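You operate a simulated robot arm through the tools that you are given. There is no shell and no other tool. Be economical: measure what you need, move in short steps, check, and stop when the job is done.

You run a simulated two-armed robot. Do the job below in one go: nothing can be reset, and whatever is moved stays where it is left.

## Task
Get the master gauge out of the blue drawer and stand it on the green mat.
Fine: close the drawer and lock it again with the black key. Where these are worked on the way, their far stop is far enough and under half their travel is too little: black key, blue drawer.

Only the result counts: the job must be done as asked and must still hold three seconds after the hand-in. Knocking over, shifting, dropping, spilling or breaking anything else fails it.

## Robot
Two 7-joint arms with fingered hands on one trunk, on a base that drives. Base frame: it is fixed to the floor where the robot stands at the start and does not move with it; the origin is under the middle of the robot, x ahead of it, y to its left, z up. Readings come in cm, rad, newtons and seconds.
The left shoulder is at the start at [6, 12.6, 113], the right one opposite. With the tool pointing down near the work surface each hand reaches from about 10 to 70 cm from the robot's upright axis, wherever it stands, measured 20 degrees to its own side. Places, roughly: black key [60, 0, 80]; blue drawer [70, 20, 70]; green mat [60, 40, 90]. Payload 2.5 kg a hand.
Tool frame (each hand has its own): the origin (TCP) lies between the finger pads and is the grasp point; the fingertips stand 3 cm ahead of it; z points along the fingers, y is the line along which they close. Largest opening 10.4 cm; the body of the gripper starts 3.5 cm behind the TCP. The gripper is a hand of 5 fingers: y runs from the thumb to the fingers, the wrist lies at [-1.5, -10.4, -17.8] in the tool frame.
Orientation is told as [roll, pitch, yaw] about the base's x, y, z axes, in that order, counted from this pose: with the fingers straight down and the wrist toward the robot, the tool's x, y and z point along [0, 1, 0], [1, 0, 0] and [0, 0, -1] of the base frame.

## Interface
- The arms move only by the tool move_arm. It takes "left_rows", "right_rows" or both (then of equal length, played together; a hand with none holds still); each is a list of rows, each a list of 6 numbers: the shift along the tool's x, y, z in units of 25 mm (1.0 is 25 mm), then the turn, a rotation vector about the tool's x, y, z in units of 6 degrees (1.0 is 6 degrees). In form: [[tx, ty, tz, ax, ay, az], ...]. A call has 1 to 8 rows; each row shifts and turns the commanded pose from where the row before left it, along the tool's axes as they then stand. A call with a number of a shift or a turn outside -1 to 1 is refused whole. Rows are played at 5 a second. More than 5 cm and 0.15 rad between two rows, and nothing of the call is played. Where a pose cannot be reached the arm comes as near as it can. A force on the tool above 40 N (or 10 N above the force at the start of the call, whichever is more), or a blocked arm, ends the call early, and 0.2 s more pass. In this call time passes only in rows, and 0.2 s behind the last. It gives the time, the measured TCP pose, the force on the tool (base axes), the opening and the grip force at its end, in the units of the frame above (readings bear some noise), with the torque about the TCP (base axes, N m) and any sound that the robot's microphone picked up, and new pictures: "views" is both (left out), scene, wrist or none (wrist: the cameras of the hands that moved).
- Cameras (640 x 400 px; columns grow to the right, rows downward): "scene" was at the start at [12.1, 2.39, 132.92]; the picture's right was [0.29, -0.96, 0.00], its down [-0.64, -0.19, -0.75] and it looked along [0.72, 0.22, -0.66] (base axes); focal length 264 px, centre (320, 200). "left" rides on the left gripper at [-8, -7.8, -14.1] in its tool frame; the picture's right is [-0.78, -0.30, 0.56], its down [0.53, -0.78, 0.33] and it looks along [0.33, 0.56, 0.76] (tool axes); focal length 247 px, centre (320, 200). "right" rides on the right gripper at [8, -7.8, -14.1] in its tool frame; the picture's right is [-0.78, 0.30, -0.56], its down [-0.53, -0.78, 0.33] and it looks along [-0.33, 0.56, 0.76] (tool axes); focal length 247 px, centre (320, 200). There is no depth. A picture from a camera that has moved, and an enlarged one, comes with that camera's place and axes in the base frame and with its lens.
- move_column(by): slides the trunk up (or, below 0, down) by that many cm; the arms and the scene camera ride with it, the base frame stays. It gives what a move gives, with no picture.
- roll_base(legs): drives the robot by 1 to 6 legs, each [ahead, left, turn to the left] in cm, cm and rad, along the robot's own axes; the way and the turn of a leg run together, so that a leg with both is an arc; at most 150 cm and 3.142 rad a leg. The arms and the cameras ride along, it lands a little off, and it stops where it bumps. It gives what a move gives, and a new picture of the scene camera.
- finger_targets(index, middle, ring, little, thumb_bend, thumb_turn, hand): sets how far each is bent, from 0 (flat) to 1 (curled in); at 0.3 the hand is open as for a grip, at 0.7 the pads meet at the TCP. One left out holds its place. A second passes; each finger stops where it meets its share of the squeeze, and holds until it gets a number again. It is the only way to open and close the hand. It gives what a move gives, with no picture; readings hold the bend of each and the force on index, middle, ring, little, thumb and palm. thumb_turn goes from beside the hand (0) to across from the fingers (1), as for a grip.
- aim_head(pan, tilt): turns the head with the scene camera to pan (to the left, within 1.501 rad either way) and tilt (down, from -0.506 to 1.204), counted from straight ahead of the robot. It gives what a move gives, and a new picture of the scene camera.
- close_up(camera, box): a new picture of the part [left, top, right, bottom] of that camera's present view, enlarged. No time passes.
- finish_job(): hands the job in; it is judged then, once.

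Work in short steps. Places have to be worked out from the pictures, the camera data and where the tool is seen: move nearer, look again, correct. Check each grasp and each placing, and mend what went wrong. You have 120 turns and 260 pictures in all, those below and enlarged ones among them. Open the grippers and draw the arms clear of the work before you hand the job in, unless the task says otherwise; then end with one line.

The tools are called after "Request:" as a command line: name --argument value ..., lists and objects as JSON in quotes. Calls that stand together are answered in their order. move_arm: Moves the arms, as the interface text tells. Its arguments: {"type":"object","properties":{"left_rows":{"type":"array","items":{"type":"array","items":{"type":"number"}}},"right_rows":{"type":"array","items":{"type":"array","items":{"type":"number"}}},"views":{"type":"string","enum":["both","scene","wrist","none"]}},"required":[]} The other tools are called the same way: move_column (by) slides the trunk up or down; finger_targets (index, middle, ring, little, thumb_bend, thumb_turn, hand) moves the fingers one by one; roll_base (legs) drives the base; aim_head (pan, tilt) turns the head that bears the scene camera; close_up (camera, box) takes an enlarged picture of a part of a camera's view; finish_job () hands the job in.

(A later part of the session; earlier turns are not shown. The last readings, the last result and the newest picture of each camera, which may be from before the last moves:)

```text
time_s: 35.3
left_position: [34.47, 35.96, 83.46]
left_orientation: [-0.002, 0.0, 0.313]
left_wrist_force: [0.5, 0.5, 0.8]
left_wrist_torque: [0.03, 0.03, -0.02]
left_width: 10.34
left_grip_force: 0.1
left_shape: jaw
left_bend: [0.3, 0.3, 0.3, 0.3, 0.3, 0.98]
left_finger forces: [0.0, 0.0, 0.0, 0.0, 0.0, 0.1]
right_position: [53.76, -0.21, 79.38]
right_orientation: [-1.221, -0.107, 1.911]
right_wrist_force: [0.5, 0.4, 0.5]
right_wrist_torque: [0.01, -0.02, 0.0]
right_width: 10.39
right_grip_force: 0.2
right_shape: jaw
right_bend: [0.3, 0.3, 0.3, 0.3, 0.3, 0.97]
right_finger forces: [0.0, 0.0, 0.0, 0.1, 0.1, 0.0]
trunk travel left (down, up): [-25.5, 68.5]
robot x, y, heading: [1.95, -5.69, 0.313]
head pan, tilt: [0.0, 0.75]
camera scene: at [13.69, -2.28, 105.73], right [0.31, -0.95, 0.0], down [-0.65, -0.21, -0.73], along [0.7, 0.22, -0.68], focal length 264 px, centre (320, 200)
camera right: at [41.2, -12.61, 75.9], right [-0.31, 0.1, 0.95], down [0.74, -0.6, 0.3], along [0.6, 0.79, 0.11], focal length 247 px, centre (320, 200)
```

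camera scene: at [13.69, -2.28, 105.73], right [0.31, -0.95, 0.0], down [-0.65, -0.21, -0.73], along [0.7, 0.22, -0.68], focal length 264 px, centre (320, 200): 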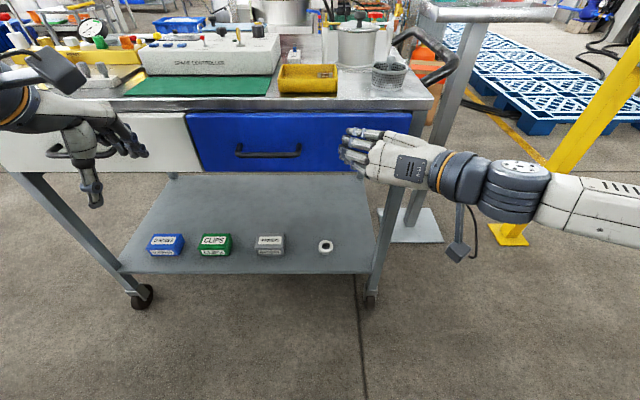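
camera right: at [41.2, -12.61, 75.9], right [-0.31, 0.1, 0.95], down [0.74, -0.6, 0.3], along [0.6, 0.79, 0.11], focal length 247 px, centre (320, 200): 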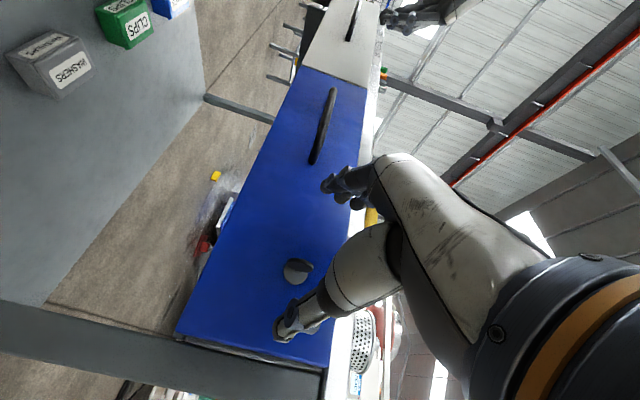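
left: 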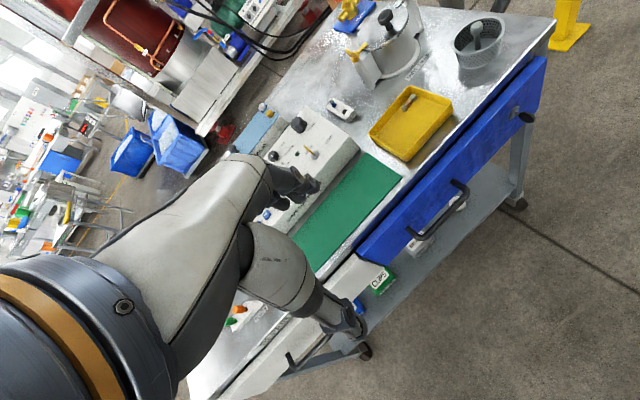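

In the wrist view the key lies about 1.2 cm to the thumb side of the grip axis and slightly high. I'll correct that and advance 2.5 cm.

Request:
move_arm --right_rows '[[-0.2, -0.4, 0.3, 0, 0, 0], [-0.15, 0, 0.6, 0, 0, 0]]' --views "wrist"

Request:
close_up --camera "right" --box '[220, 150, 380, 350]'

```text
time_s: 35.9
left_position: [34.51, 35.88, 83.47]
left_orientation: [0.001, -0.001, 0.315]
left_wrist_force: [-0.3, 1.0, 0.2]
left_wrist_torque: [0.01, -0.03, 0.0]
left_width: 10.39
left_grip_force: 0.0
left_shape: jaw
left_bend: [0.3, 0.3, 0.3, 0.3, 0.3, 0.98]
left_finger forces: [0.0, 0.0, 0.0, 0.0, 0.1, 0.1]
right_position: [56.37, -0.29, 79.48]
right_orientation: [-1.219, -0.109, 1.911]
right_wrist_force: [0.3, -0.1, 0.4]
right_wrist_torque: [0.0, -0.01, 0.02]
right_width: 10.39
right_grip_force: 0.0
right_shape: jaw
right_bend: [0.3, 0.3, 0.3, 0.3, 0.3, 0.97]
right_finger forces: [0.1, 0.1, 0.1, 0.0, 0.0, 0.1]
trunk travel left (down, up): [-25.5, 68.5]
robot x, y, heading: [1.89, -6.01, 0.313]
head pan, tilt: [0.0, 0.75]
camera right: at [43.84, -12.66, 76.04], right [-0.31, 0.1, 0.95], down [0.74, -0.6, 0.3], along [0.6, 0.79, 0.11], focal length 247 px, centre (320, 200)
```

right: 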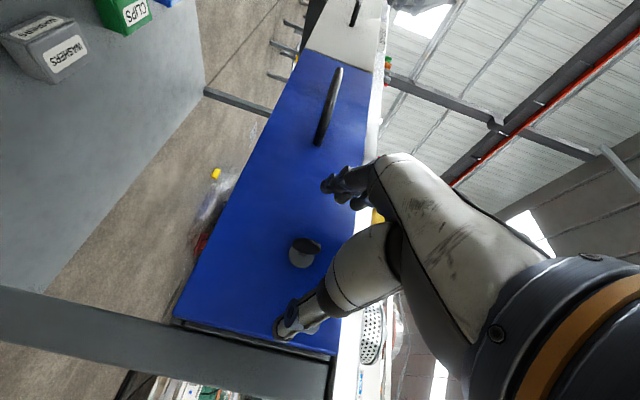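

```text
2.00 times, centred on (300, 250) of right
camera zoom: at [43.84, -12.66, 76.04], right [-0.31, 0.1, 0.95], down [0.74, -0.6, 0.3], along [0.6, 0.79, 0.11], focal length 494 px, centre (360, 100)
```

zoom: 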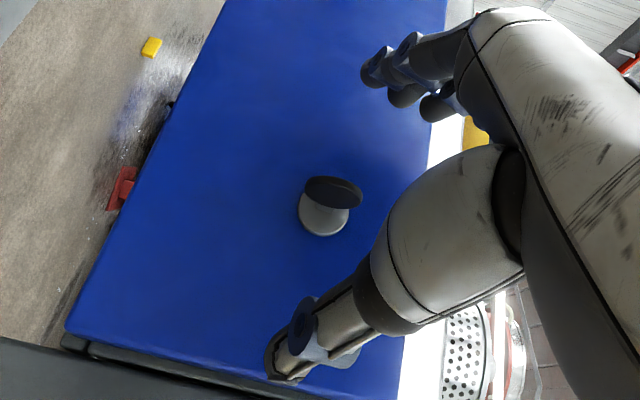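

The key bow now sits right on the grip axis, about 3 cm ahead of the TCP. I'll advance 2.1 cm and close.

Request:
move_arm --right_rows '[[0, 0, 0.42, 0, 0, 0], [0, 0, 0.42, 0, 0, 0]]' --views "wrist"

Request:
close_up --camera "right" --box '[220, 150, 380, 350]'

```text
time_s: 36.5
left_position: [34.62, 35.9, 83.47]
left_orientation: [0.001, 0.0, 0.313]
left_wrist_force: [0.7, -0.7, -0.2]
left_wrist_torque: [0.01, -0.03, -0.01]
left_width: 10.34
left_grip_force: 0.0
left_shape: jaw
left_bend: [0.3, 0.3, 0.3, 0.3, 0.3, 0.98]
left_finger forces: [0.0, 0.0, 0.1, 0.0, 0.0, 0.0]
right_position: [58.06, 0.56, 78.75]
right_orientation: [-1.22, -0.106, 1.912]
right_wrist_force: [0.5, -0.7, -0.4]
right_wrist_torque: [-0.01, 0.0, 0.0]
right_width: 10.4
right_grip_force: 0.0
right_shape: jaw
right_bend: [0.3, 0.3, 0.3, 0.3, 0.3, 0.97]
right_finger forces: [0.1, 0.0, 0.1, 0.0, 0.1, 0.0]
trunk travel left (down, up): [-25.5, 68.5]
robot x, y, heading: [1.84, -6.1, 0.318]
head pan, tilt: [0.0, 0.75]
camera right: at [45.51, -11.88, 75.33], right [-0.31, 0.1, 0.95], down [0.74, -0.6, 0.3], along [0.6, 0.79, 0.11], focal length 247 px, centre (320, 200)
```

right: 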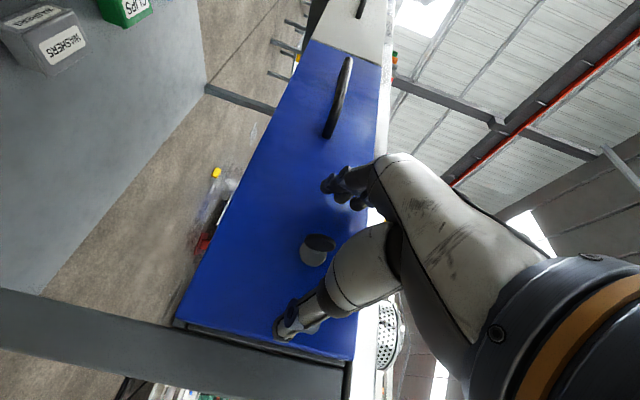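

```text
2.00 times, centred on (300, 250) of right
camera zoom: at [45.51, -11.88, 75.33], right [-0.31, 0.1, 0.95], down [0.74, -0.6, 0.3], along [0.6, 0.79, 0.11], focal length 494 px, centre (360, 100)
```

zoom: 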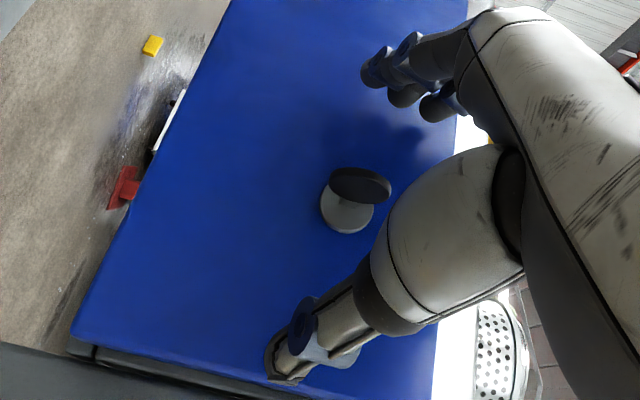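

The bow is on the axis, about 1 cm ahead of the TCP and between the fingers. Closing now.

Request:
finger_targets --hand "right" --index 0.72 --middle 0.72 --ring 0.72 --little 0.72 --thumb_bend 0.72

Request:
close_up --camera "right" --box '[220, 150, 380, 350]'

```text
time_s: 37.5
left_position: [34.57, 35.96, 83.5]
left_orientation: [0.0, -0.001, 0.312]
left_wrist_force: [-0.2, -0.3, -0.3]
left_wrist_torque: [-0.03, 0.01, -0.01]
left_width: 10.37
left_grip_force: 0.1
left_shape: jaw
left_bend: [0.3, 0.3, 0.3, 0.3, 0.3, 0.98]
left_finger forces: [0.1, 0.1, 0.0, 0.0, 0.0, 0.0]
right_position: [58.0, 0.62, 78.72]
right_orientation: [-1.218, -0.106, 1.915]
right_wrist_force: [-1.2, 5.6, -1.3]
right_wrist_torque: [0.0, 0.04, 0.17]
right_width: 0.0
right_grip_force: 5.3
right_shape: fingers
right_bend: [0.71, 0.67, 0.72, 0.72, 0.71, 0.97]
right_finger forces: [3.9, 4.6, 0.0, 0.0, 1.6, 0.0]
trunk travel left (down, up): [-25.5, 68.5]
robot x, y, heading: [2.01, -5.79, 0.312]
head pan, tilt: [0.0, 0.75]
```

```text
2.00 times, centred on (300, 250) of right
camera zoom: at [45.46, -11.81, 75.34], right [-0.31, 0.1, 0.95], down [0.74, -0.6, 0.3], along [0.6, 0.79, 0.11], focal length 494 px, centre (360, 100)
```

zoom: 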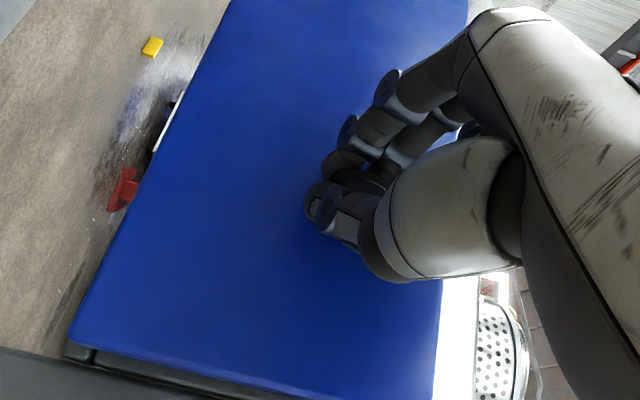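

Index, middle and thumb all feel the bow. I'll squeeze harder.

Request:
finger_targets --hand "right" --index 0.9 --middle 0.9 --ring 0.72 --little 0.72 --thumb_bend 0.9

```text
time_s: 38.5
left_position: [34.45, 35.92, 83.61]
left_orientation: [-0.001, 0.001, 0.314]
left_wrist_force: [0.6, 0.0, -0.5]
left_wrist_torque: [0.0, 0.02, 0.0]
left_width: 10.35
left_grip_force: 0.1
left_shape: jaw
left_bend: [0.3, 0.3, 0.3, 0.3, 0.3, 0.98]
left_finger forces: [0.0, 0.1, 0.1, 0.0, 0.0, 0.1]
right_position: [58.13, 0.4, 78.76]
right_orientation: [-1.22, -0.106, 1.909]
right_wrist_force: [3.0, -1.2, -1.4]
right_wrist_torque: [-0.18, -0.04, 0.06]
right_width: 0.02
right_grip_force: 19.8
right_shape: fingers
right_bend: [0.73, 0.64, 0.72, 0.72, 0.74, 0.97]
right_finger forces: [10.1, 8.5, 0.0, 0.0, 20.8, 0.1]
trunk travel left (down, up): [-25.5, 68.5]
robot x, y, heading: [1.76, -5.84, 0.314]
head pan, tilt: [0.0, 0.75]
```

Firm pinch at about 20 N. I'll try a small clockwise turn about the key's axis and watch the torque.

Request:
move_arm --right_rows '[[0, 0, 0, -0.3, 0, 0.8], [0, 0, 0, -0.3, 0, 0.8], [0, 0, 0, -0.3, 0, 0.8]]' --views "wrist"

Request:
close_up --camera "right" --box '[220, 150, 380, 350]'

```text
time_s: 39.3
left_position: [34.63, 35.99, 83.42]
left_orientation: [0.0, 0.001, 0.312]
left_wrist_force: [-0.2, -0.1, -0.6]
left_wrist_torque: [-0.02, 0.0, -0.01]
left_width: 10.36
left_grip_force: 0.1
left_shape: jaw
left_bend: [0.3, 0.3, 0.3, 0.3, 0.3, 0.98]
left_finger forces: [0.1, 0.1, 0.1, 0.0, 0.1, 0.0]
right_position: [58.3, 0.3, 78.79]
right_orientation: [-1.197, -0.374, 1.907]
right_wrist_force: [-0.7, -4.5, -17.2]
right_wrist_torque: [-0.56, 0.15, 0.05]
right_width: 0.0
right_grip_force: 22.8
right_shape: fingers
right_bend: [0.73, 0.63, 0.72, 0.72, 0.74, 0.97]
right_finger forces: [8.4, 12.3, 0.0, 0.0, 25.5, 0.1]
right hand out of reach, approached as far as the arm can: row 2, 3
trunk travel left (down, up): [-25.5, 68.5]
robot x, y, heading: [1.81, -6.0, 0.311]
head pan, tilt: [0.0, 0.75]
camera right: at [45.3, -10.97, 73.81], right [-0.2, -0.14, 0.97], down [0.76, -0.65, 0.07], along [0.62, 0.75, 0.23], focal length 247 px, centre (320, 200)
```

right: 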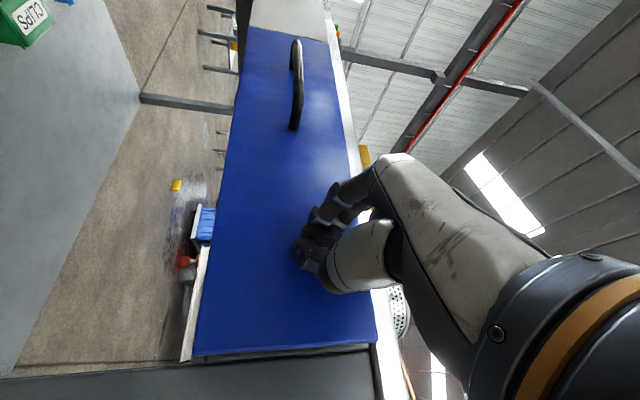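

```text
2.00 times, centred on (300, 250) of right
camera zoom: at [45.3, -10.97, 73.81], right [-0.2, -0.14, 0.97], down [0.76, -0.65, 0.07], along [0.62, 0.75, 0.23], focal length 494 px, centre (360, 100)
```

zoom: 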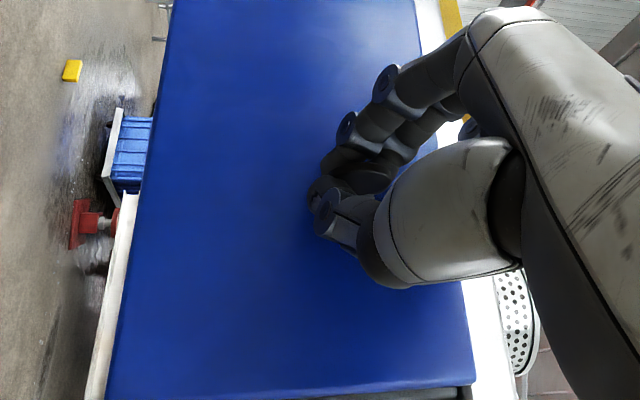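

The hand turned about 15° but met -0.56 N m and was near its reach limit. I'll compare with the counter-clockwise direction: back to neutral, then 10° beyond.

Request:
move_arm --right_rows '[[0, 0, 0, 0.3, 0, -0.8], [0, 0, 0, 0.3, 0, -0.8], [0, 0, 0, 0.3, 0, -0.8]]' --views "none"

Request:
move_arm --right_rows '[[0, 0, 0, 0.3, 0, -0.8], [0, 0, 0, 0.3, 0, -0.8]]' --views "wrist"

Request:
close_up --camera "right" --box '[220, 150, 380, 350]'

```text
time_s: 40.1
left_position: [34.52, 35.93, 83.38]
left_orientation: [0.0, 0.002, 0.312]
left_wrist_force: [0.0, -0.3, 1.1]
left_wrist_torque: [0.0, 0.0, 0.01]
left_width: 10.35
left_grip_force: 0.1
left_shape: jaw
left_bend: [0.3, 0.3, 0.3, 0.3, 0.3, 0.98]
left_finger forces: [0.0, 0.0, 0.0, 0.1, 0.0, 0.0]
right_position: [58.25, 0.5, 79.17]
right_orientation: [-1.212, -0.106, 1.914]
right_wrist_force: [1.8, 0.8, -17.8]
right_wrist_torque: [-0.35, 0.19, 0.08]
right_width: 0.0
right_grip_force: 17.1
right_shape: fingers
right_bend: [0.73, 0.64, 0.72, 0.72, 0.75, 0.96]
right_finger forces: [10.1, 6.8, 0.0, 0.0, 18.2, 0.0]
trunk travel left (down, up): [-25.5, 68.5]
robot x, y, heading: [2.28, -6.01, 0.313]
head pan, tilt: [0.0, 0.75]
```

```text
time_s: 40.7
left_position: [34.53, 35.99, 83.45]
left_orientation: [0.0, 0.001, 0.31]
left_wrist_force: [0.3, 0.3, 0.1]
left_wrist_torque: [0.01, -0.02, -0.01]
left_width: 10.36
left_grip_force: 0.1
left_shape: jaw
left_bend: [0.3, 0.3, 0.3, 0.3, 0.3, 0.98]
left_finger forces: [0.0, 0.1, 0.0, 0.0, 0.0, 0.1]
right_position: [58.23, 0.66, 79.17]
right_orientation: [-1.214, 0.073, 1.913]
right_wrist_force: [0.7, 2.8, -15.6]
right_wrist_torque: [-0.21, 0.15, 0.17]
right_width: 0.02
right_grip_force: 16.5
right_shape: fingers
right_bend: [0.73, 0.73, 0.72, 0.72, 0.76, 0.95]
right_finger forces: [11.8, 6.3, 0.0, 0.1, 15.6, 0.1]
trunk travel left (down, up): [-25.5, 68.5]
robot x, y, heading: [2.12, -5.77, 0.31]
head pan, tilt: [0.0, 0.75]
camera right: at [45.9, -12.33, 77.31], right [-0.36, 0.26, 0.9], down [0.72, -0.54, 0.44], along [0.59, 0.8, 0.01], focal length 247 px, centre (320, 200)
```

right: 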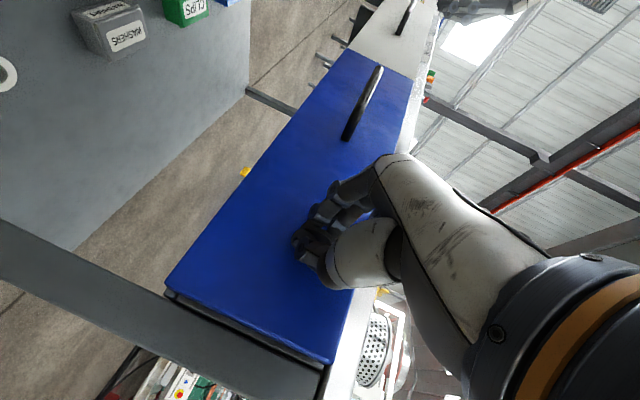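

```text
2.00 times, centred on (300, 250) of right
camera zoom: at [45.9, -12.33, 77.31], right [-0.36, 0.26, 0.9], down [0.72, -0.54, 0.44], along [0.59, 0.8, 0.01], focal length 494 px, centre (360, 100)
```

zoom: 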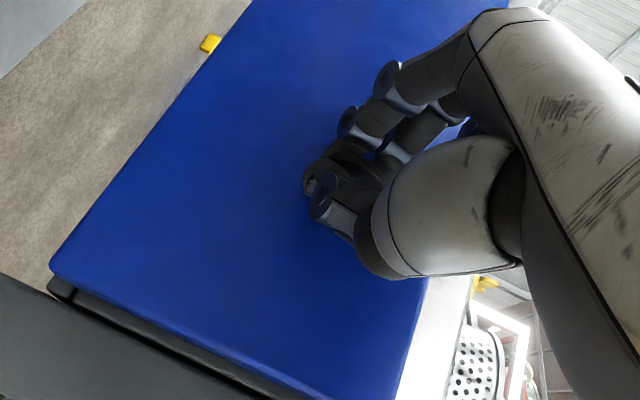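

Counter-clockwise shows less resistance, but the hand has crept 0.4 cm up and pushes 16 N on the key. I'll correct the height and continue counter-clockwise.

Request:
move_arm --right_rows '[[0.15, 0, 0.05, 0, 0, 0], [0, 0, 0, 0.3, 0, -0.8], [0, 0, 0, 0.3, 0, -0.8], [0, 0, 0, 0.3, 0, -0.8]]' --views "wrist"

Request:
close_up --camera "right" --box '[260, 170, 360, 295]'

```text
time_s: 41.7
left_position: [34.4, 36.17, 83.49]
left_orientation: [-0.002, -0.002, 0.314]
left_wrist_force: [0.4, -0.1, 0.3]
left_wrist_torque: [0.03, 0.01, 0.0]
left_width: 10.36
left_grip_force: 0.1
left_shape: jaw
left_bend: [0.3, 0.3, 0.3, 0.3, 0.3, 0.98]
left_finger forces: [0.1, 0.0, 0.0, 0.0, 0.0, 0.0]
right_position: [58.1, 0.58, 79.25]
right_orientation: [-1.223, 0.342, 1.911]
right_wrist_force: [-0.4, 13.8, -1.6]
right_wrist_torque: [0.14, 0.01, 0.38]
right_width: 0.0
right_grip_force: 19.2
right_shape: fingers
right_bend: [0.73, 0.73, 0.72, 0.72, 0.77, 0.95]
right_finger forces: [17.7, 8.0, 0.0, 0.0, 13.1, 0.1]
trunk travel left (down, up): [-25.5, 68.5]
robot x, y, heading: [2.01, -5.92, 0.315]
head pan, tilt: [0.0, 0.75]
camera right: at [45.91, -12.53, 79.4], right [-0.44, 0.47, 0.77], down [0.67, -0.4, 0.63], along [0.6, 0.79, -0.13], focal length 247 px, centre (320, 200)
```

right: 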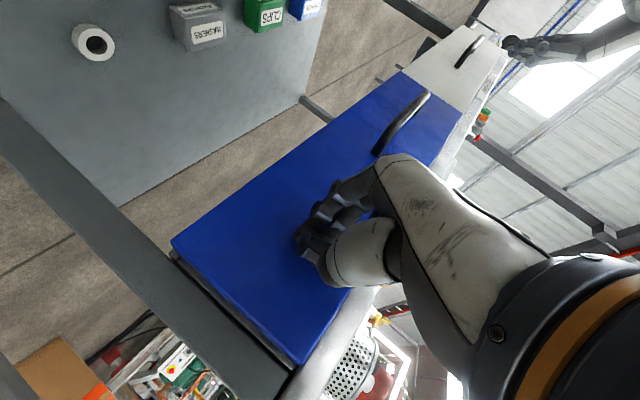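

```text
3.20 times, centred on (310, 232) of right
camera zoom: at [45.91, -12.53, 79.4], right [-0.44, 0.47, 0.77], down [0.67, -0.4, 0.63], along [0.6, 0.79, -0.13], focal length 790 px, centre (352, 96)
```

zoom: 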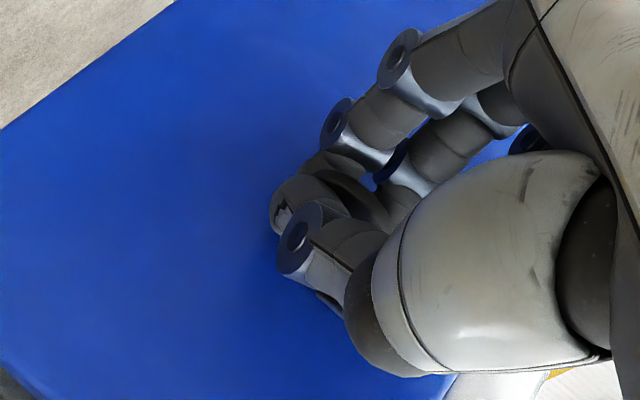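

It's unclear whether the key turned or slipped in the grip. I'll open and look.

Request:
finger_targets --hand "right" --index 0.3 --middle 0.3 --ring 0.3 --little 0.3 --thumb_bend 0.3

Request:
close_up --camera "right" --box '[220, 150, 380, 350]'

```text
time_s: 42.7
left_position: [34.51, 36.03, 83.45]
left_orientation: [0.0, 0.001, 0.312]
left_wrist_force: [0.0, 0.9, 0.0]
left_wrist_torque: [0.0, -0.01, -0.01]
left_width: 10.39
left_grip_force: 0.1
left_shape: jaw
left_bend: [0.3, 0.3, 0.3, 0.3, 0.3, 0.98]
left_finger forces: [0.0, 0.1, 0.0, 0.1, 0.0, 0.0]
right_position: [58.23, 0.4, 79.08]
right_orientation: [-1.221, 0.341, 1.907]
right_wrist_force: [0.5, 0.0, -0.8]
right_wrist_torque: [0.02, 0.03, -0.02]
right_width: 10.26
right_grip_force: 0.1
right_shape: fingers
right_bend: [0.3, 0.3, 0.3, 0.3, 0.3, 0.97]
right_finger forces: [0.1, 0.1, 0.1, 0.0, 0.0, 0.1]
trunk travel left (down, up): [-25.5, 68.5]
robot x, y, heading: [1.88, -6.02, 0.308]
head pan, tilt: [0.0, 0.75]
```

```text
2.00 times, centred on (300, 250) of right
camera zoom: at [45.92, -12.71, 79.26], right [-0.44, 0.47, 0.77], down [0.67, -0.41, 0.63], along [0.6, 0.79, -0.14], focal length 494 px, centre (360, 100)
```

zoom: 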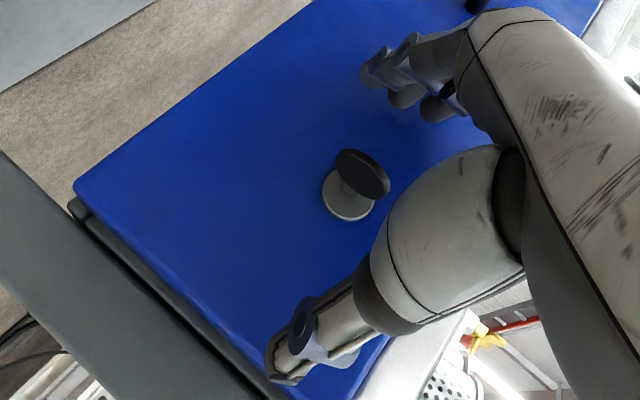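

Request:
close_up --camera "right" --box '[284, 210, 332, 270]'

```text
6.67 times, centred on (308, 240) of right
camera zoom: at [45.92, -12.71, 79.26], right [-0.44, 0.47, 0.77], down [0.67, -0.41, 0.63], along [0.6, 0.79, -0.14], focal length 1646 px, centre (400, -67)
```

zoom: 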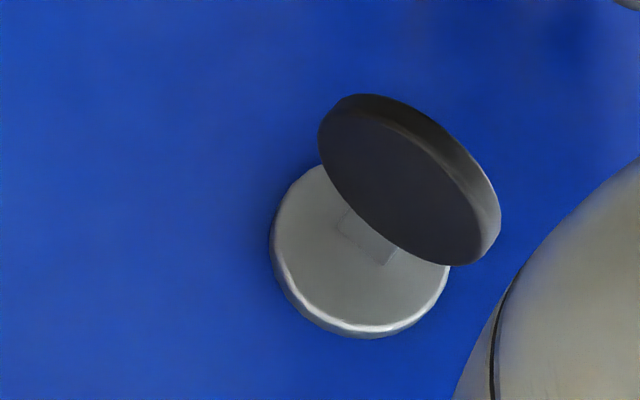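

The key face sits at the neutral angle. The fingers slipped on the counter-clockwise try but held on the clockwise one, so the key turns clockwise. I'll back off and test how far clockwise the arm can go in free air.

Request:
move_arm --right_rows '[[0, 0, -0.9, -0.15, 0, 0.4], [0, 0, -0.9, -0.3, 0, 0.8], [0, 0, -0.9, -0.3, 0, 0.8], [0, 0, 0, -0.3, 0, 0.8], [0, 0, 0, -0.3, 0, 0.8], [0, 0, 0, -0.3, 0, 0.8], [0, 0, 0, -0.3, 0, 0.8], [0, 0, 0, -0.3, 0, 0.8]]' --views "none"

Request:
move_arm --right_rows '[[0, 0, 0, -0.3, 0, 0.9], [0, 0, 0, -0.3, 0, 0.9], [0, 0, 0, -0.3, 0, 0.9], [0, 0, 0, -0.3, 0, 0.9], [0, 0, 0, -0.3, 0, 0.9], [0, 0, 0, -0.3, 0, 0.9], [0, 0, 0, -0.3, 0, 0.9], [0, 0, 0, -0.3, 0, 0.9]]' --views "both"

```text
time_s: 44.5
left_position: [34.53, 35.93, 83.49]
left_orientation: [-0.002, 0.0, 0.312]
left_wrist_force: [-0.1, -0.5, 0.0]
left_wrist_torque: [0.01, 0.04, 0.03]
left_width: 10.35
left_grip_force: 0.0
left_shape: jaw
left_bend: [0.3, 0.3, 0.3, 0.3, 0.3, 0.98]
left_finger forces: [0.0, 0.0, 0.0, 0.0, 0.1, 0.0]
right_position: [52.23, -1.08, 81.4]
right_orientation: [-1.221, -0.332, 1.913]
right_wrist_force: [0.2, -0.3, -0.3]
right_wrist_torque: [-0.02, 0.02, 0.01]
right_width: 10.3
right_grip_force: 0.0
right_shape: fingers
right_bend: [0.3, 0.3, 0.3, 0.3, 0.3, 0.97]
right_finger forces: [0.0, 0.1, 0.1, 0.1, 0.1, 0.1]
trunk travel left (down, up): [-25.5, 68.5]
robot x, y, heading: [2.1, -6.15, 0.317]
head pan, tilt: [0.0, 0.75]
```

```text
time_s: 46.3
left_position: [34.45, 35.97, 83.61]
left_orientation: [0.0, -0.001, 0.312]
left_wrist_force: [-0.4, 0.3, 0.0]
left_wrist_torque: [-0.01, -0.02, 0.0]
left_width: 10.36
left_grip_force: 0.0
left_shape: jaw
left_bend: [0.3, 0.3, 0.3, 0.3, 0.3, 0.98]
left_finger forces: [0.0, 0.1, 0.0, 0.0, 0.0, 0.1]
right_position: [52.52, -2.09, 82.62]
right_orientation: [-1.18, -1.126, 1.864]
right_wrist_force: [0.7, 0.0, 0.3]
right_wrist_torque: [-0.02, 0.0, -0.03]
right_width: 10.29
right_grip_force: 0.1
right_shape: fingers
right_bend: [0.3, 0.3, 0.3, 0.3, 0.3, 0.97]
right_finger forces: [0.0, 0.1, 0.0, 0.0, 0.1, 0.1]
right hand out of reach, approached as far as the arm can: row 3, 4, 5, 7
trunk travel left (down, up): [-25.5, 68.5]
robot x, y, heading: [1.94, -5.86, 0.315]
head pan, tilt: [0.0, 0.75]
camera scene: at [13.7, -2.28, 105.73], right [0.31, -0.95, 0.0], down [-0.65, -0.21, -0.73], along [0.7, 0.22, -0.68], focal length 264 px, centre (320, 200)
camera right: at [37.66, -8.23, 74.78], right [0.0, -0.74, 0.67], down [0.68, -0.49, -0.54], along [0.73, 0.45, 0.51], focal length 247 px, centre (320, 200)
```

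scene: 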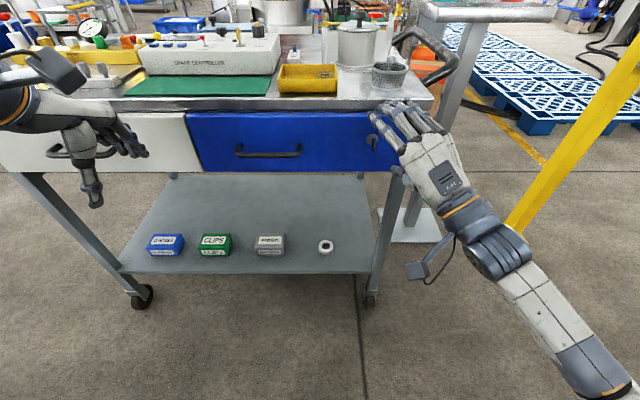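
right: 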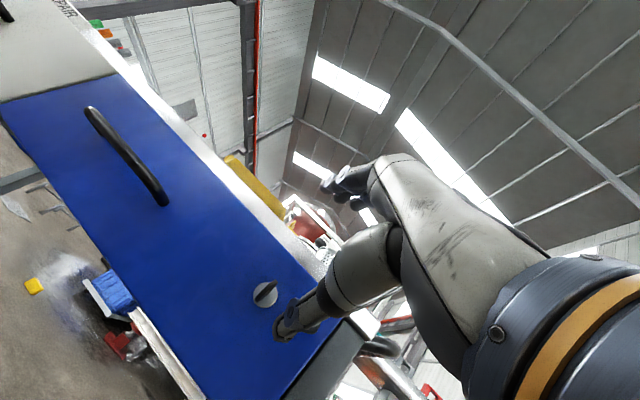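

The arm reaches about 60° clockwise in free air. I'll rotate back to neutral, then regrip and turn clockwise.

Request:
move_arm --right_rows '[[0, 0, 0, 0.3, 0, -0.9], [0, 0, 0, 0.3, 0, -0.9], [0, 0, 0, 0.3, 0, -0.9], [0, 0, 0, 0.3, 0, -0.9], [0, 0, 0, 0.3, 0, -0.9]]' --views "none"

Request:
move_arm --right_rows '[[0, 0, 0, 0.3, 0, -0.9], [0, 0, 0, 0.3, 0, -0.9], [0, 0, 0, 0.3, 0, -0.9], [0, 0, 0, 0.3, 0, -0.9], [0, 0, 0, 0.3, 0, -0.9]]' --views "wrist"

```text
time_s: 47.5
left_position: [34.44, 36.09, 83.48]
left_orientation: [-0.001, 0.0, 0.311]
left_wrist_force: [-0.5, 0.5, -0.1]
left_wrist_torque: [0.01, 0.0, 0.01]
left_width: 10.38
left_grip_force: 0.1
left_shape: jaw
left_bend: [0.3, 0.3, 0.3, 0.3, 0.3, 0.98]
left_finger forces: [0.1, 0.0, 0.0, 0.0, 0.0, 0.1]
right_position: [52.45, -1.9, 82.48]
right_orientation: [-1.215, -0.626, 1.904]
right_wrist_force: [0.3, 0.7, -0.7]
right_wrist_torque: [-0.01, 0.02, 0.0]
right_width: 10.28
right_grip_force: 0.1
right_shape: fingers
right_bend: [0.3, 0.3, 0.3, 0.3, 0.3, 0.97]
right_finger forces: [0.0, 0.0, 0.0, 0.0, 0.1, 0.1]
trunk travel left (down, up): [-25.5, 68.5]
robot x, y, heading: [1.92, -6.28, 0.312]
head pan, tilt: [0.0, 0.75]
```

```text
time_s: 48.7
left_position: [34.51, 35.98, 83.43]
left_orientation: [0.002, 0.001, 0.311]
left_wrist_force: [-0.8, 0.5, -0.8]
left_wrist_torque: [0.03, 0.03, -0.03]
left_width: 10.34
left_grip_force: 0.1
left_shape: jaw
left_bend: [0.3, 0.3, 0.3, 0.3, 0.3, 0.98]
left_finger forces: [0.1, 0.0, 0.1, 0.0, 0.0, 0.0]
right_position: [52.61, -1.96, 82.46]
right_orientation: [-1.222, -0.131, 1.919]
right_wrist_force: [0.3, -0.2, -0.3]
right_wrist_torque: [0.03, 0.0, 0.01]
right_width: 10.27
right_grip_force: 0.1
right_shape: fingers
right_bend: [0.3, 0.3, 0.3, 0.3, 0.3, 0.97]
right_finger forces: [0.0, 0.0, 0.0, 0.1, 0.0, 0.0]
trunk travel left (down, up): [-25.5, 68.5]
robot x, y, heading: [2.04, -5.99, 0.311]
head pan, tilt: [0.0, 0.75]
camera right: at [40.09, -14.29, 78.87], right [-0.3, 0.07, 0.95], down [0.75, -0.6, 0.28], along [0.59, 0.79, 0.13], focal length 247 px, centre (320, 200)
```

right: 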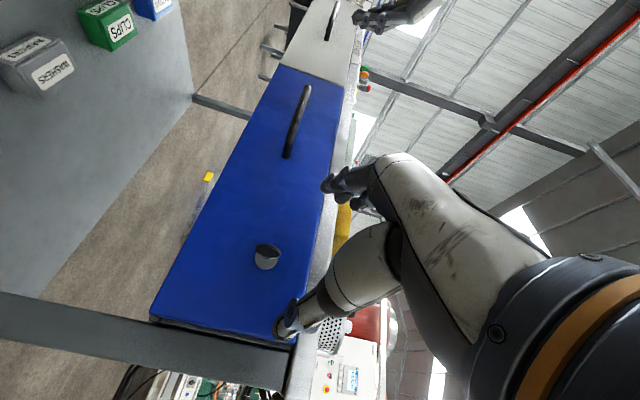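

Neutral orientation is restored. I'll return to the grasp spot, slightly deeper this time, and grip with every finger.

Request:
move_arm --right_rows '[[0.28, 0.01, 0.72, 0, 0, 0], [0.28, 0.01, 0.72, 0, 0, 0], [0, 0.02, 0.72, 0, 0, 0], [0, 0, 0.71, 0, 0, 0]]' --views "none"

Request:
close_up --camera "right" --box '[220, 150, 380, 350]'

```text
time_s: 49.7
left_position: [34.6, 35.98, 83.54]
left_orientation: [-0.001, -0.001, 0.312]
left_wrist_force: [-1.0, -0.1, 0.2]
left_wrist_torque: [0.0, 0.01, -0.01]
left_width: 10.37
left_grip_force: 0.0
left_shape: jaw
left_bend: [0.3, 0.3, 0.3, 0.3, 0.3, 0.98]
left_finger forces: [0.0, 0.0, 0.0, 0.1, 0.1, 0.0]
right_position: [58.22, 1.0, 78.69]
right_orientation: [-1.222, -0.132, 1.919]
right_wrist_force: [0.5, -0.3, 0.5]
right_wrist_torque: [-0.06, 0.02, 0.0]
right_width: 10.26
right_grip_force: 0.1
right_shape: fingers
right_bend: [0.3, 0.3, 0.3, 0.3, 0.3, 0.97]
right_finger forces: [0.0, 0.0, 0.1, 0.0, 0.0, 0.0]
trunk travel left (down, up): [-25.5, 68.5]
robot x, y, heading: [1.79, -5.98, 0.31]
head pan, tilt: [0.0, 0.75]
```

```text
2.00 times, centred on (300, 250) of right
camera zoom: at [45.81, -11.48, 75.06], right [-0.3, 0.07, 0.95], down [0.75, -0.6, 0.28], along [0.59, 0.79, 0.13], focal length 494 px, centre (360, 100)
```

zoom: 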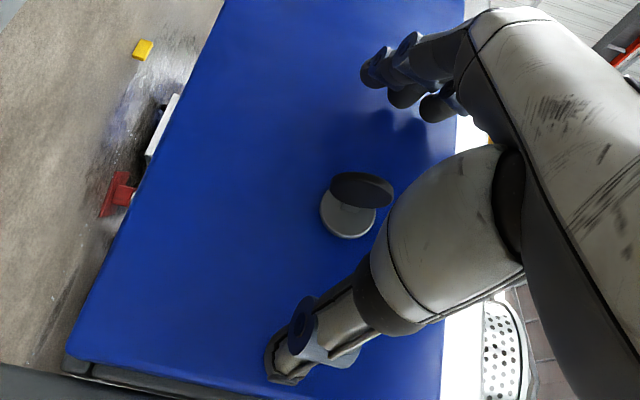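

Well placed. Closing firmly with index, middle and thumb.

Request:
finger_targets --hand "right" --index 1.0 --middle 1.0 --ring 0.6 --little 0.6 --thumb_bend 1.0

Request:
move_arm --right_rows '[[0, 0, 0, -0.3, 0, 0.8], [0, 0, 0, -0.3, 0, 0.8], [0, 0, 0, -0.3, 0, 0.8]]' --views "none"

```text
time_s: 50.7
left_position: [34.45, 36.0, 83.53]
left_orientation: [-0.001, -0.001, 0.313]
left_wrist_force: [-0.5, -0.4, 0.5]
left_wrist_torque: [0.01, -0.01, 0.01]
left_width: 10.39
left_grip_force: 0.1
left_shape: jaw
left_bend: [0.3, 0.3, 0.3, 0.3, 0.3, 0.98]
left_finger forces: [0.0, 0.0, 0.0, 0.0, 0.1, 0.0]
right_position: [58.19, 1.03, 78.87]
right_orientation: [-1.221, -0.131, 1.921]
right_wrist_force: [-2.8, 3.0, -2.1]
right_wrist_torque: [0.06, -0.68, 0.54]
right_width: 0.0
right_grip_force: 27.8
right_shape: fingers
right_bend: [0.73, 0.72, 0.56, 0.6, 0.71, 0.97]
right_finger forces: [8.5, 9.2, 19.0, 0.0, 18.9, 0.1]
trunk travel left (down, up): [-25.5, 68.5]
robot x, y, heading: [1.85, -5.6, 0.312]
head pan, tilt: [0.0, 0.75]
```

```text
time_s: 51.5
left_position: [34.61, 36.04, 83.39]
left_orientation: [0.0, 0.002, 0.313]
left_wrist_force: [0.3, -0.3, 0.1]
left_wrist_torque: [-0.02, -0.03, 0.0]
left_width: 10.36
left_grip_force: 0.0
left_shape: jaw
left_bend: [0.3, 0.3, 0.3, 0.3, 0.3, 0.98]
left_finger forces: [0.0, 0.1, 0.0, 0.0, 0.0, 0.0]
right_position: [58.32, 0.83, 78.97]
right_orientation: [-1.2, -0.397, 1.917]
right_wrist_force: [-11.8, 4.2, -21.9]
right_wrist_torque: [-0.44, -0.51, 0.74]
right_width: 0.02
right_grip_force: 32.5
right_shape: fingers
right_bend: [0.73, 0.72, 0.55, 0.6, 0.7, 0.97]
right_finger forces: [7.1, 13.0, 22.4, 0.1, 22.2, 0.1]
right hand out of reach, approached as far as the arm can: row 2, 3
trunk travel left (down, up): [-25.5, 68.5]
robot x, y, heading: [2.0, -5.63, 0.312]
head pan, tilt: [0.0, 0.75]
```

The ring finger is carrying the bow, so the key sits too far toward the little-finger side and the hand is too low. I'll turn back, release, move up about 1 cm and regrip.

Request:
move_arm --right_rows '[[0, 0, 0, 0.3, 0, -0.8], [0, 0, 0, 0.3, 0, -0.8], [0, 0, 0, 0.3, 0, -0.8]]' --views "none"

Request:
finger_targets --hand "right" --index 0.3 --middle 0.3 --ring 0.3 --little 0.3 --thumb_bend 0.3

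Request:
close_up --camera "right" --box '[220, 150, 380, 350]'

```text
time_s: 52.3
left_position: [34.63, 35.93, 83.47]
left_orientation: [0.0, 0.0, 0.314]
left_wrist_force: [0.2, 0.1, -0.3]
left_wrist_torque: [0.0, 0.0, 0.01]
left_width: 10.36
left_grip_force: 0.0
left_shape: jaw
left_bend: [0.3, 0.3, 0.3, 0.3, 0.3, 0.98]
left_finger forces: [0.1, 0.0, 0.0, 0.1, 0.0, 0.0]
right_position: [58.29, 0.81, 79.18]
right_orientation: [-1.211, -0.131, 1.922]
right_wrist_force: [-11.1, 5.8, -20.7]
right_wrist_torque: [-0.22, -0.16, 0.59]
right_width: 0.01
right_grip_force: 26.1
right_shape: fingers
right_bend: [0.73, 0.72, 0.58, 0.6, 0.72, 0.96]
right_finger forces: [11.3, 9.3, 16.6, 0.0, 14.9, 0.1]
trunk travel left (down, up): [-25.5, 68.5]
robot x, y, heading: [1.91, -6.26, 0.314]
head pan, tilt: [0.0, 0.75]
```

```text
time_s: 53.3
left_position: [34.46, 35.99, 83.42]
left_orientation: [-0.001, 0.001, 0.314]
left_wrist_force: [0.1, -0.3, -0.3]
left_wrist_torque: [-0.05, -0.03, 0.02]
left_width: 10.36
left_grip_force: 0.1
left_shape: jaw
left_bend: [0.3, 0.3, 0.3, 0.3, 0.3, 0.98]
left_finger forces: [0.1, 0.0, 0.0, 0.0, 0.1, 0.0]
right_position: [58.5, 0.58, 79.65]
right_orientation: [-1.22, -0.134, 1.918]
right_wrist_force: [0.0, 0.1, -0.1]
right_wrist_torque: [0.0, -0.01, 0.0]
right_width: 10.27
right_grip_force: 0.0
right_shape: fingers
right_bend: [0.3, 0.3, 0.3, 0.3, 0.3, 0.97]
right_finger forces: [0.0, 0.0, 0.1, 0.0, 0.1, 0.1]
trunk travel left (down, up): [-25.5, 68.5]
robot x, y, heading: [1.71, -5.96, 0.314]
head pan, tilt: [0.0, 0.75]
```

```text
2.00 times, centred on (300, 250) of right
camera zoom: at [46.01, -11.74, 75.96], right [-0.3, 0.07, 0.95], down [0.75, -0.6, 0.28], along [0.59, 0.79, 0.13], focal length 494 px, centre (360, 100)
```

zoom: 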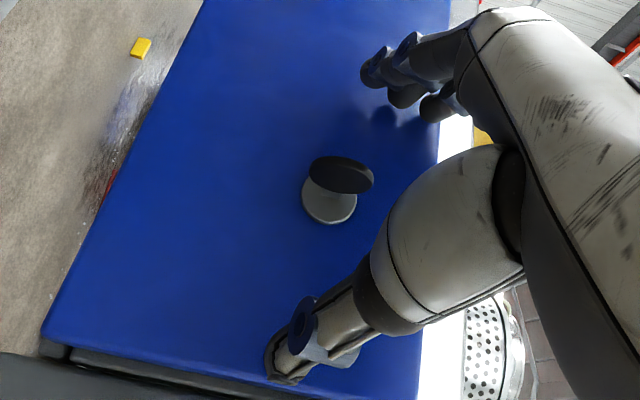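

After release the hand sprang up to 79.65, and the bow now lies right on the index–thumb line. I'll grip here.

Request:
finger_targets --hand "right" --index 1.0 --middle 1.0 --ring 0.5 --little 0.5 --thumb_bend 1.0

Request:
close_up --camera "right" --box '[260, 170, 360, 295]'

```text
time_s: 54.3
left_position: [34.46, 35.88, 83.51]
left_orientation: [0.001, -0.002, 0.311]
left_wrist_force: [-0.2, 0.3, 0.3]
left_wrist_torque: [-0.02, -0.01, -0.01]
left_width: 10.37
left_grip_force: 0.1
left_shape: jaw
left_bend: [0.3, 0.3, 0.3, 0.3, 0.3, 0.98]
left_finger forces: [0.1, 0.1, 0.0, 0.1, 0.1, 0.0]
right_position: [58.46, 0.57, 79.64]
right_orientation: [-1.223, -0.131, 1.919]
right_wrist_force: [-9.3, -10.0, 0.6]
right_wrist_torque: [0.24, -0.79, 0.91]
right_width: 0.01
right_grip_force: 25.8
right_shape: fingers
right_bend: [0.72, 1.0, 0.43, 0.5, 0.73, 0.97]
right_finger forces: [9.8, 0.0, 23.7, 0.0, 18.4, 0.0]
trunk travel left (down, up): [-25.5, 68.5]
robot x, y, heading: [2.33, -5.88, 0.311]
head pan, tilt: [0.0, 0.75]
```

```text
3.20 times, centred on (310, 232) of right
camera zoom: at [45.96, -11.83, 75.97], right [-0.3, 0.07, 0.95], down [0.74, -0.6, 0.28], along [0.59, 0.79, 0.13], focal length 790 px, centre (352, 96)
```

zoom: 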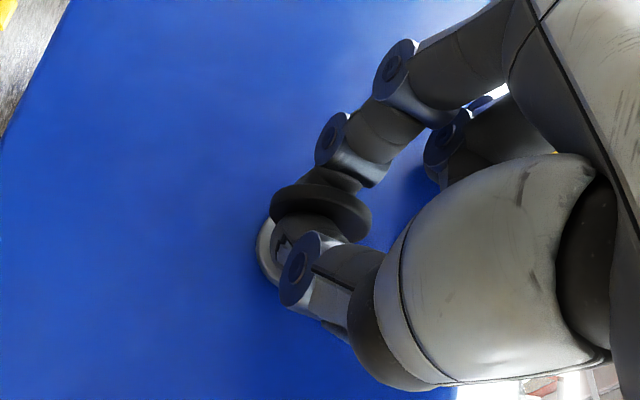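

The ring finger seems to be pressing on the drawer rather than on the key. I'll open, curl ring and little away, lower 0.4 cm, and pinch with index, middle and thumb.

Request:
finger_targets --hand "right" --index 0.3 --middle 0.3 --ring 1.0 --little 1.0 --thumb_bend 0.3

Request:
move_arm --right_rows '[[0.16, 0, 0, 0, 0, 0]]' --views "none"

Request:
finger_targets --hand "right" --index 1.0 --middle 1.0 --thumb_bend 1.0

Request:
close_up --camera "right" --box '[260, 170, 360, 295]'

```text
time_s: 55.3
left_position: [34.54, 36.05, 83.57]
left_orientation: [0.001, 0.0, 0.312]
left_wrist_force: [-0.5, 0.1, 0.6]
left_wrist_torque: [-0.03, -0.01, -0.02]
left_width: 10.35
left_grip_force: 0.0
left_shape: jaw
left_bend: [0.3, 0.3, 0.3, 0.3, 0.3, 0.98]
left_finger forces: [0.1, 0.1, 0.0, 0.0, 0.0, 0.0]
right_position: [58.44, 0.66, 79.74]
right_orientation: [-1.222, -0.133, 1.918]
right_wrist_force: [0.0, 0.4, 0.0]
right_wrist_torque: [0.03, -0.03, -0.01]
right_width: 10.26
right_grip_force: 0.0
right_shape: fingers
right_bend: [0.3, 0.3, 1.0, 1.0, 0.3, 0.97]
right_finger forces: [0.0, 0.0, 0.0, 0.0, 0.0, 0.0]
trunk travel left (down, up): [-25.5, 68.5]
robot x, y, heading: [1.89, -6.01, 0.311]
head pan, tilt: [0.0, 0.75]
```

```text
time_s: 55.7
left_position: [34.62, 36.07, 83.54]
left_orientation: [0.0, 0.001, 0.311]
left_wrist_force: [0.3, -0.2, -0.1]
left_wrist_torque: [0.01, 0.0, 0.01]
left_width: 10.36
left_grip_force: 0.1
left_shape: jaw
left_bend: [0.3, 0.3, 0.3, 0.3, 0.3, 0.98]
left_finger forces: [0.0, 0.0, 0.1, 0.0, 0.0, 0.0]
right_position: [58.19, 0.65, 79.29]
right_orientation: [-1.222, -0.133, 1.92]
right_wrist_force: [0.1, -0.3, -0.3]
right_wrist_torque: [0.04, -0.03, 0.01]
right_width: 10.29
right_grip_force: 0.0
right_shape: fingers
right_bend: [0.3, 0.3, 1.0, 1.0, 0.3, 0.97]
right_finger forces: [0.0, 0.0, 0.0, 0.0, 0.1, 0.0]
trunk travel left (down, up): [-25.5, 68.5]
robot x, y, heading: [1.92, -6.13, 0.315]
head pan, tilt: [0.0, 0.75]
```

```text
time_s: 56.7
left_position: [34.58, 35.95, 83.42]
left_orientation: [0.002, 0.0, 0.311]
left_wrist_force: [-0.5, 1.2, 0.1]
left_wrist_torque: [0.01, -0.01, 0.01]
left_width: 10.37
left_grip_force: 0.2
left_shape: jaw
left_bend: [0.3, 0.3, 0.3, 0.3, 0.3, 0.98]
left_finger forces: [0.0, 0.1, 0.0, 0.0, 0.0, 0.0]
right_position: [58.47, 0.5, 79.22]
right_orientation: [-1.223, -0.13, 1.915]
right_wrist_force: [10.4, 1.0, 1.9]
right_wrist_torque: [-0.09, -0.17, 0.0]
right_width: 0.01
right_grip_force: 20.2
right_shape: fingers
right_bend: [0.73, 0.72, 1.0, 1.0, 0.73, 0.97]
right_finger forces: [10.0, 10.6, 0.1, 0.0, 20.0, 0.1]
trunk travel left (down, up): [-25.5, 68.5]
robot x, y, heading: [2.1, -6.05, 0.309]
head pan, tilt: [0.0, 0.75]
```

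```text
3.20 times, centred on (310, 232) of right
camera zoom: at [45.98, -11.8, 75.6], right [-0.3, 0.08, 0.95], down [0.74, -0.61, 0.28], along [0.6, 0.79, 0.13], focal length 790 px, centre (352, 96)
```

zoom: 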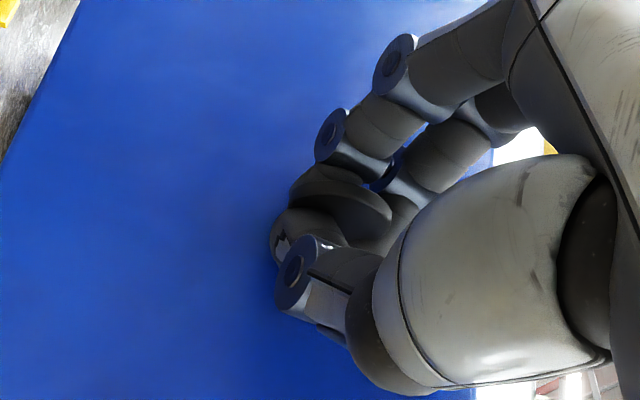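

Now a symmetric grip: index and middle 10 N each against thumb 20 N. Turning clockwise while watching the disc.

Request:
move_arm --right_rows '[[0, 0, 0, -0.3, 0, 0.8], [0, 0, 0, -0.3, 0, 0.8], [0, 0, 0, -0.3, 0, 0.8], [0, 0, 0, -0.3, 0, 0.8]]' --views "none"

Request:
close_up --camera "right" --box '[260, 170, 360, 295]'

```text
time_s: 57.7
left_position: [34.56, 35.97, 83.42]
left_orientation: [0.002, 0.0, 0.311]
left_wrist_force: [0.2, -0.3, 0.2]
left_wrist_torque: [-0.01, 0.01, -0.01]
left_width: 10.37
left_grip_force: 0.1
left_shape: jaw
left_bend: [0.3, 0.3, 0.3, 0.3, 0.3, 0.98]
left_finger forces: [0.0, 0.1, 0.0, 0.0, 0.0, 0.0]
right_position: [58.58, 0.31, 79.13]
right_orientation: [-1.201, -0.488, 1.908]
right_wrist_force: [3.3, -13.1, -12.9]
right_wrist_torque: [-0.44, 0.1, -0.18]
right_width: 0.03
right_grip_force: 19.2
right_shape: fingers
right_bend: [0.73, 0.74, 1.0, 1.0, 0.73, 0.97]
right_finger forces: [10.3, 3.6, 0.0, 0.0, 24.5, 0.1]
right hand out of reach, approached as far as the arm can: row 4
trunk travel left (down, up): [-25.5, 68.5]
robot x, y, heading: [2.02, -5.87, 0.308]
head pan, tilt: [0.0, 0.75]
```

```text
3.20 times, centred on (310, 232) of right
camera zoom: at [45.48, -10.47, 73.51], right [-0.17, -0.24, 0.96], down [0.76, -0.65, -0.03], along [0.63, 0.72, 0.29], focal length 790 px, centre (352, 96)
```

zoom: 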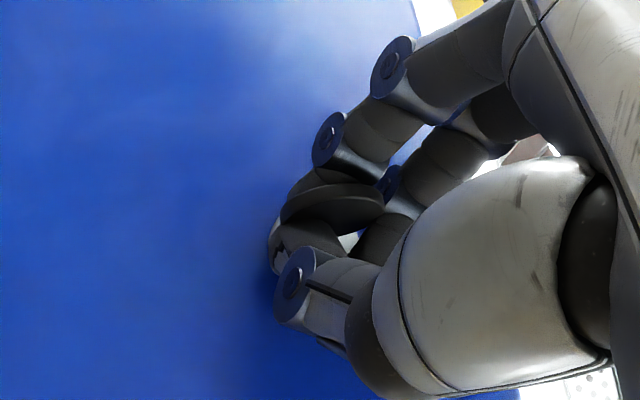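

The disc stayed in place while the hand turned about 20°, so clockwise slips. I'll test counter-clockwise properly with this good grip.

Request:
move_arm --right_rows '[[0, 0, 0, 0.3, 0, -0.8], [0, 0, 0, 0.3, 0, -0.8], [0, 0, 0, 0.3, 0, -0.8], [0, 0, 0, 0.3, 0, -0.8]]' --views "none"

Request:
move_arm --right_rows '[[0, 0, 0, 0.3, 0, -0.8], [0, 0, 0, 0.3, 0, -0.8], [0, 0, 0, 0.3, 0, -0.8], [0, 0, 0, 0.3, 0, -0.8]]' --views "none"

Request:
close_up --camera "right" --box '[260, 170, 360, 295]'

```text
time_s: 58.7
left_position: [34.69, 35.93, 83.4]
left_orientation: [-0.001, 0.002, 0.311]
left_wrist_force: [-0.1, -0.8, 0.4]
left_wrist_torque: [0.01, 0.02, -0.01]
left_width: 10.37
left_grip_force: 0.1
left_shape: jaw
left_bend: [0.3, 0.3, 0.3, 0.3, 0.3, 0.98]
left_finger forces: [0.0, 0.0, 0.1, 0.1, 0.1, 0.0]
right_position: [58.48, 0.52, 79.64]
right_orientation: [-1.218, -0.133, 1.92]
right_wrist_force: [10.0, -2.7, -10.3]
right_wrist_torque: [-0.18, -0.01, -0.07]
right_width: 0.0
right_grip_force: 14.4
right_shape: fingers
right_bend: [0.73, 0.75, 1.0, 1.0, 0.74, 0.96]
right_finger forces: [10.4, 2.6, 0.1, 0.0, 15.8, 0.0]
trunk travel left (down, up): [-25.5, 68.5]
robot x, y, heading: [1.85, -6.19, 0.313]
head pan, tilt: [0.0, 0.75]
```

```text
time_s: 59.7
left_position: [34.44, 36.01, 83.37]
left_orientation: [0.0, 0.0, 0.312]
left_wrist_force: [0.1, 1.2, 0.3]
left_wrist_torque: [0.02, 0.01, -0.02]
left_width: 10.38
left_grip_force: 0.0
left_shape: jaw
left_bend: [0.3, 0.3, 0.3, 0.3, 0.3, 0.98]
left_finger forces: [0.0, 0.0, 0.1, 0.1, 0.0, 0.1]
right_position: [58.36, 0.64, 79.71]
right_orientation: [-1.221, 0.228, 1.918]
right_wrist_force: [5.1, 4.2, -0.9]
right_wrist_torque: [0.11, -0.02, 0.09]
right_width: 0.0
right_grip_force: 16.3
right_shape: fingers
right_bend: [0.73, 0.75, 1.0, 1.0, 0.76, 0.96]
right_finger forces: [15.1, 3.0, 0.0, 0.0, 13.8, 0.0]
trunk travel left (down, up): [-25.5, 68.5]
robot x, y, heading: [1.8, -5.87, 0.319]
head pan, tilt: [0.0, 0.75]
```

```text
3.20 times, centred on (310, 232) of right
camera zoom: at [46.28, -12.58, 78.9], right [-0.41, 0.38, 0.83], down [0.69, -0.46, 0.55], along [0.59, 0.8, -0.07], focal length 790 px, centre (352, 96)
```

zoom: 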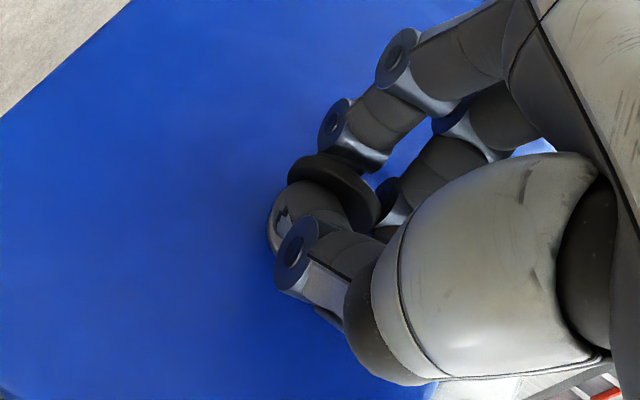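

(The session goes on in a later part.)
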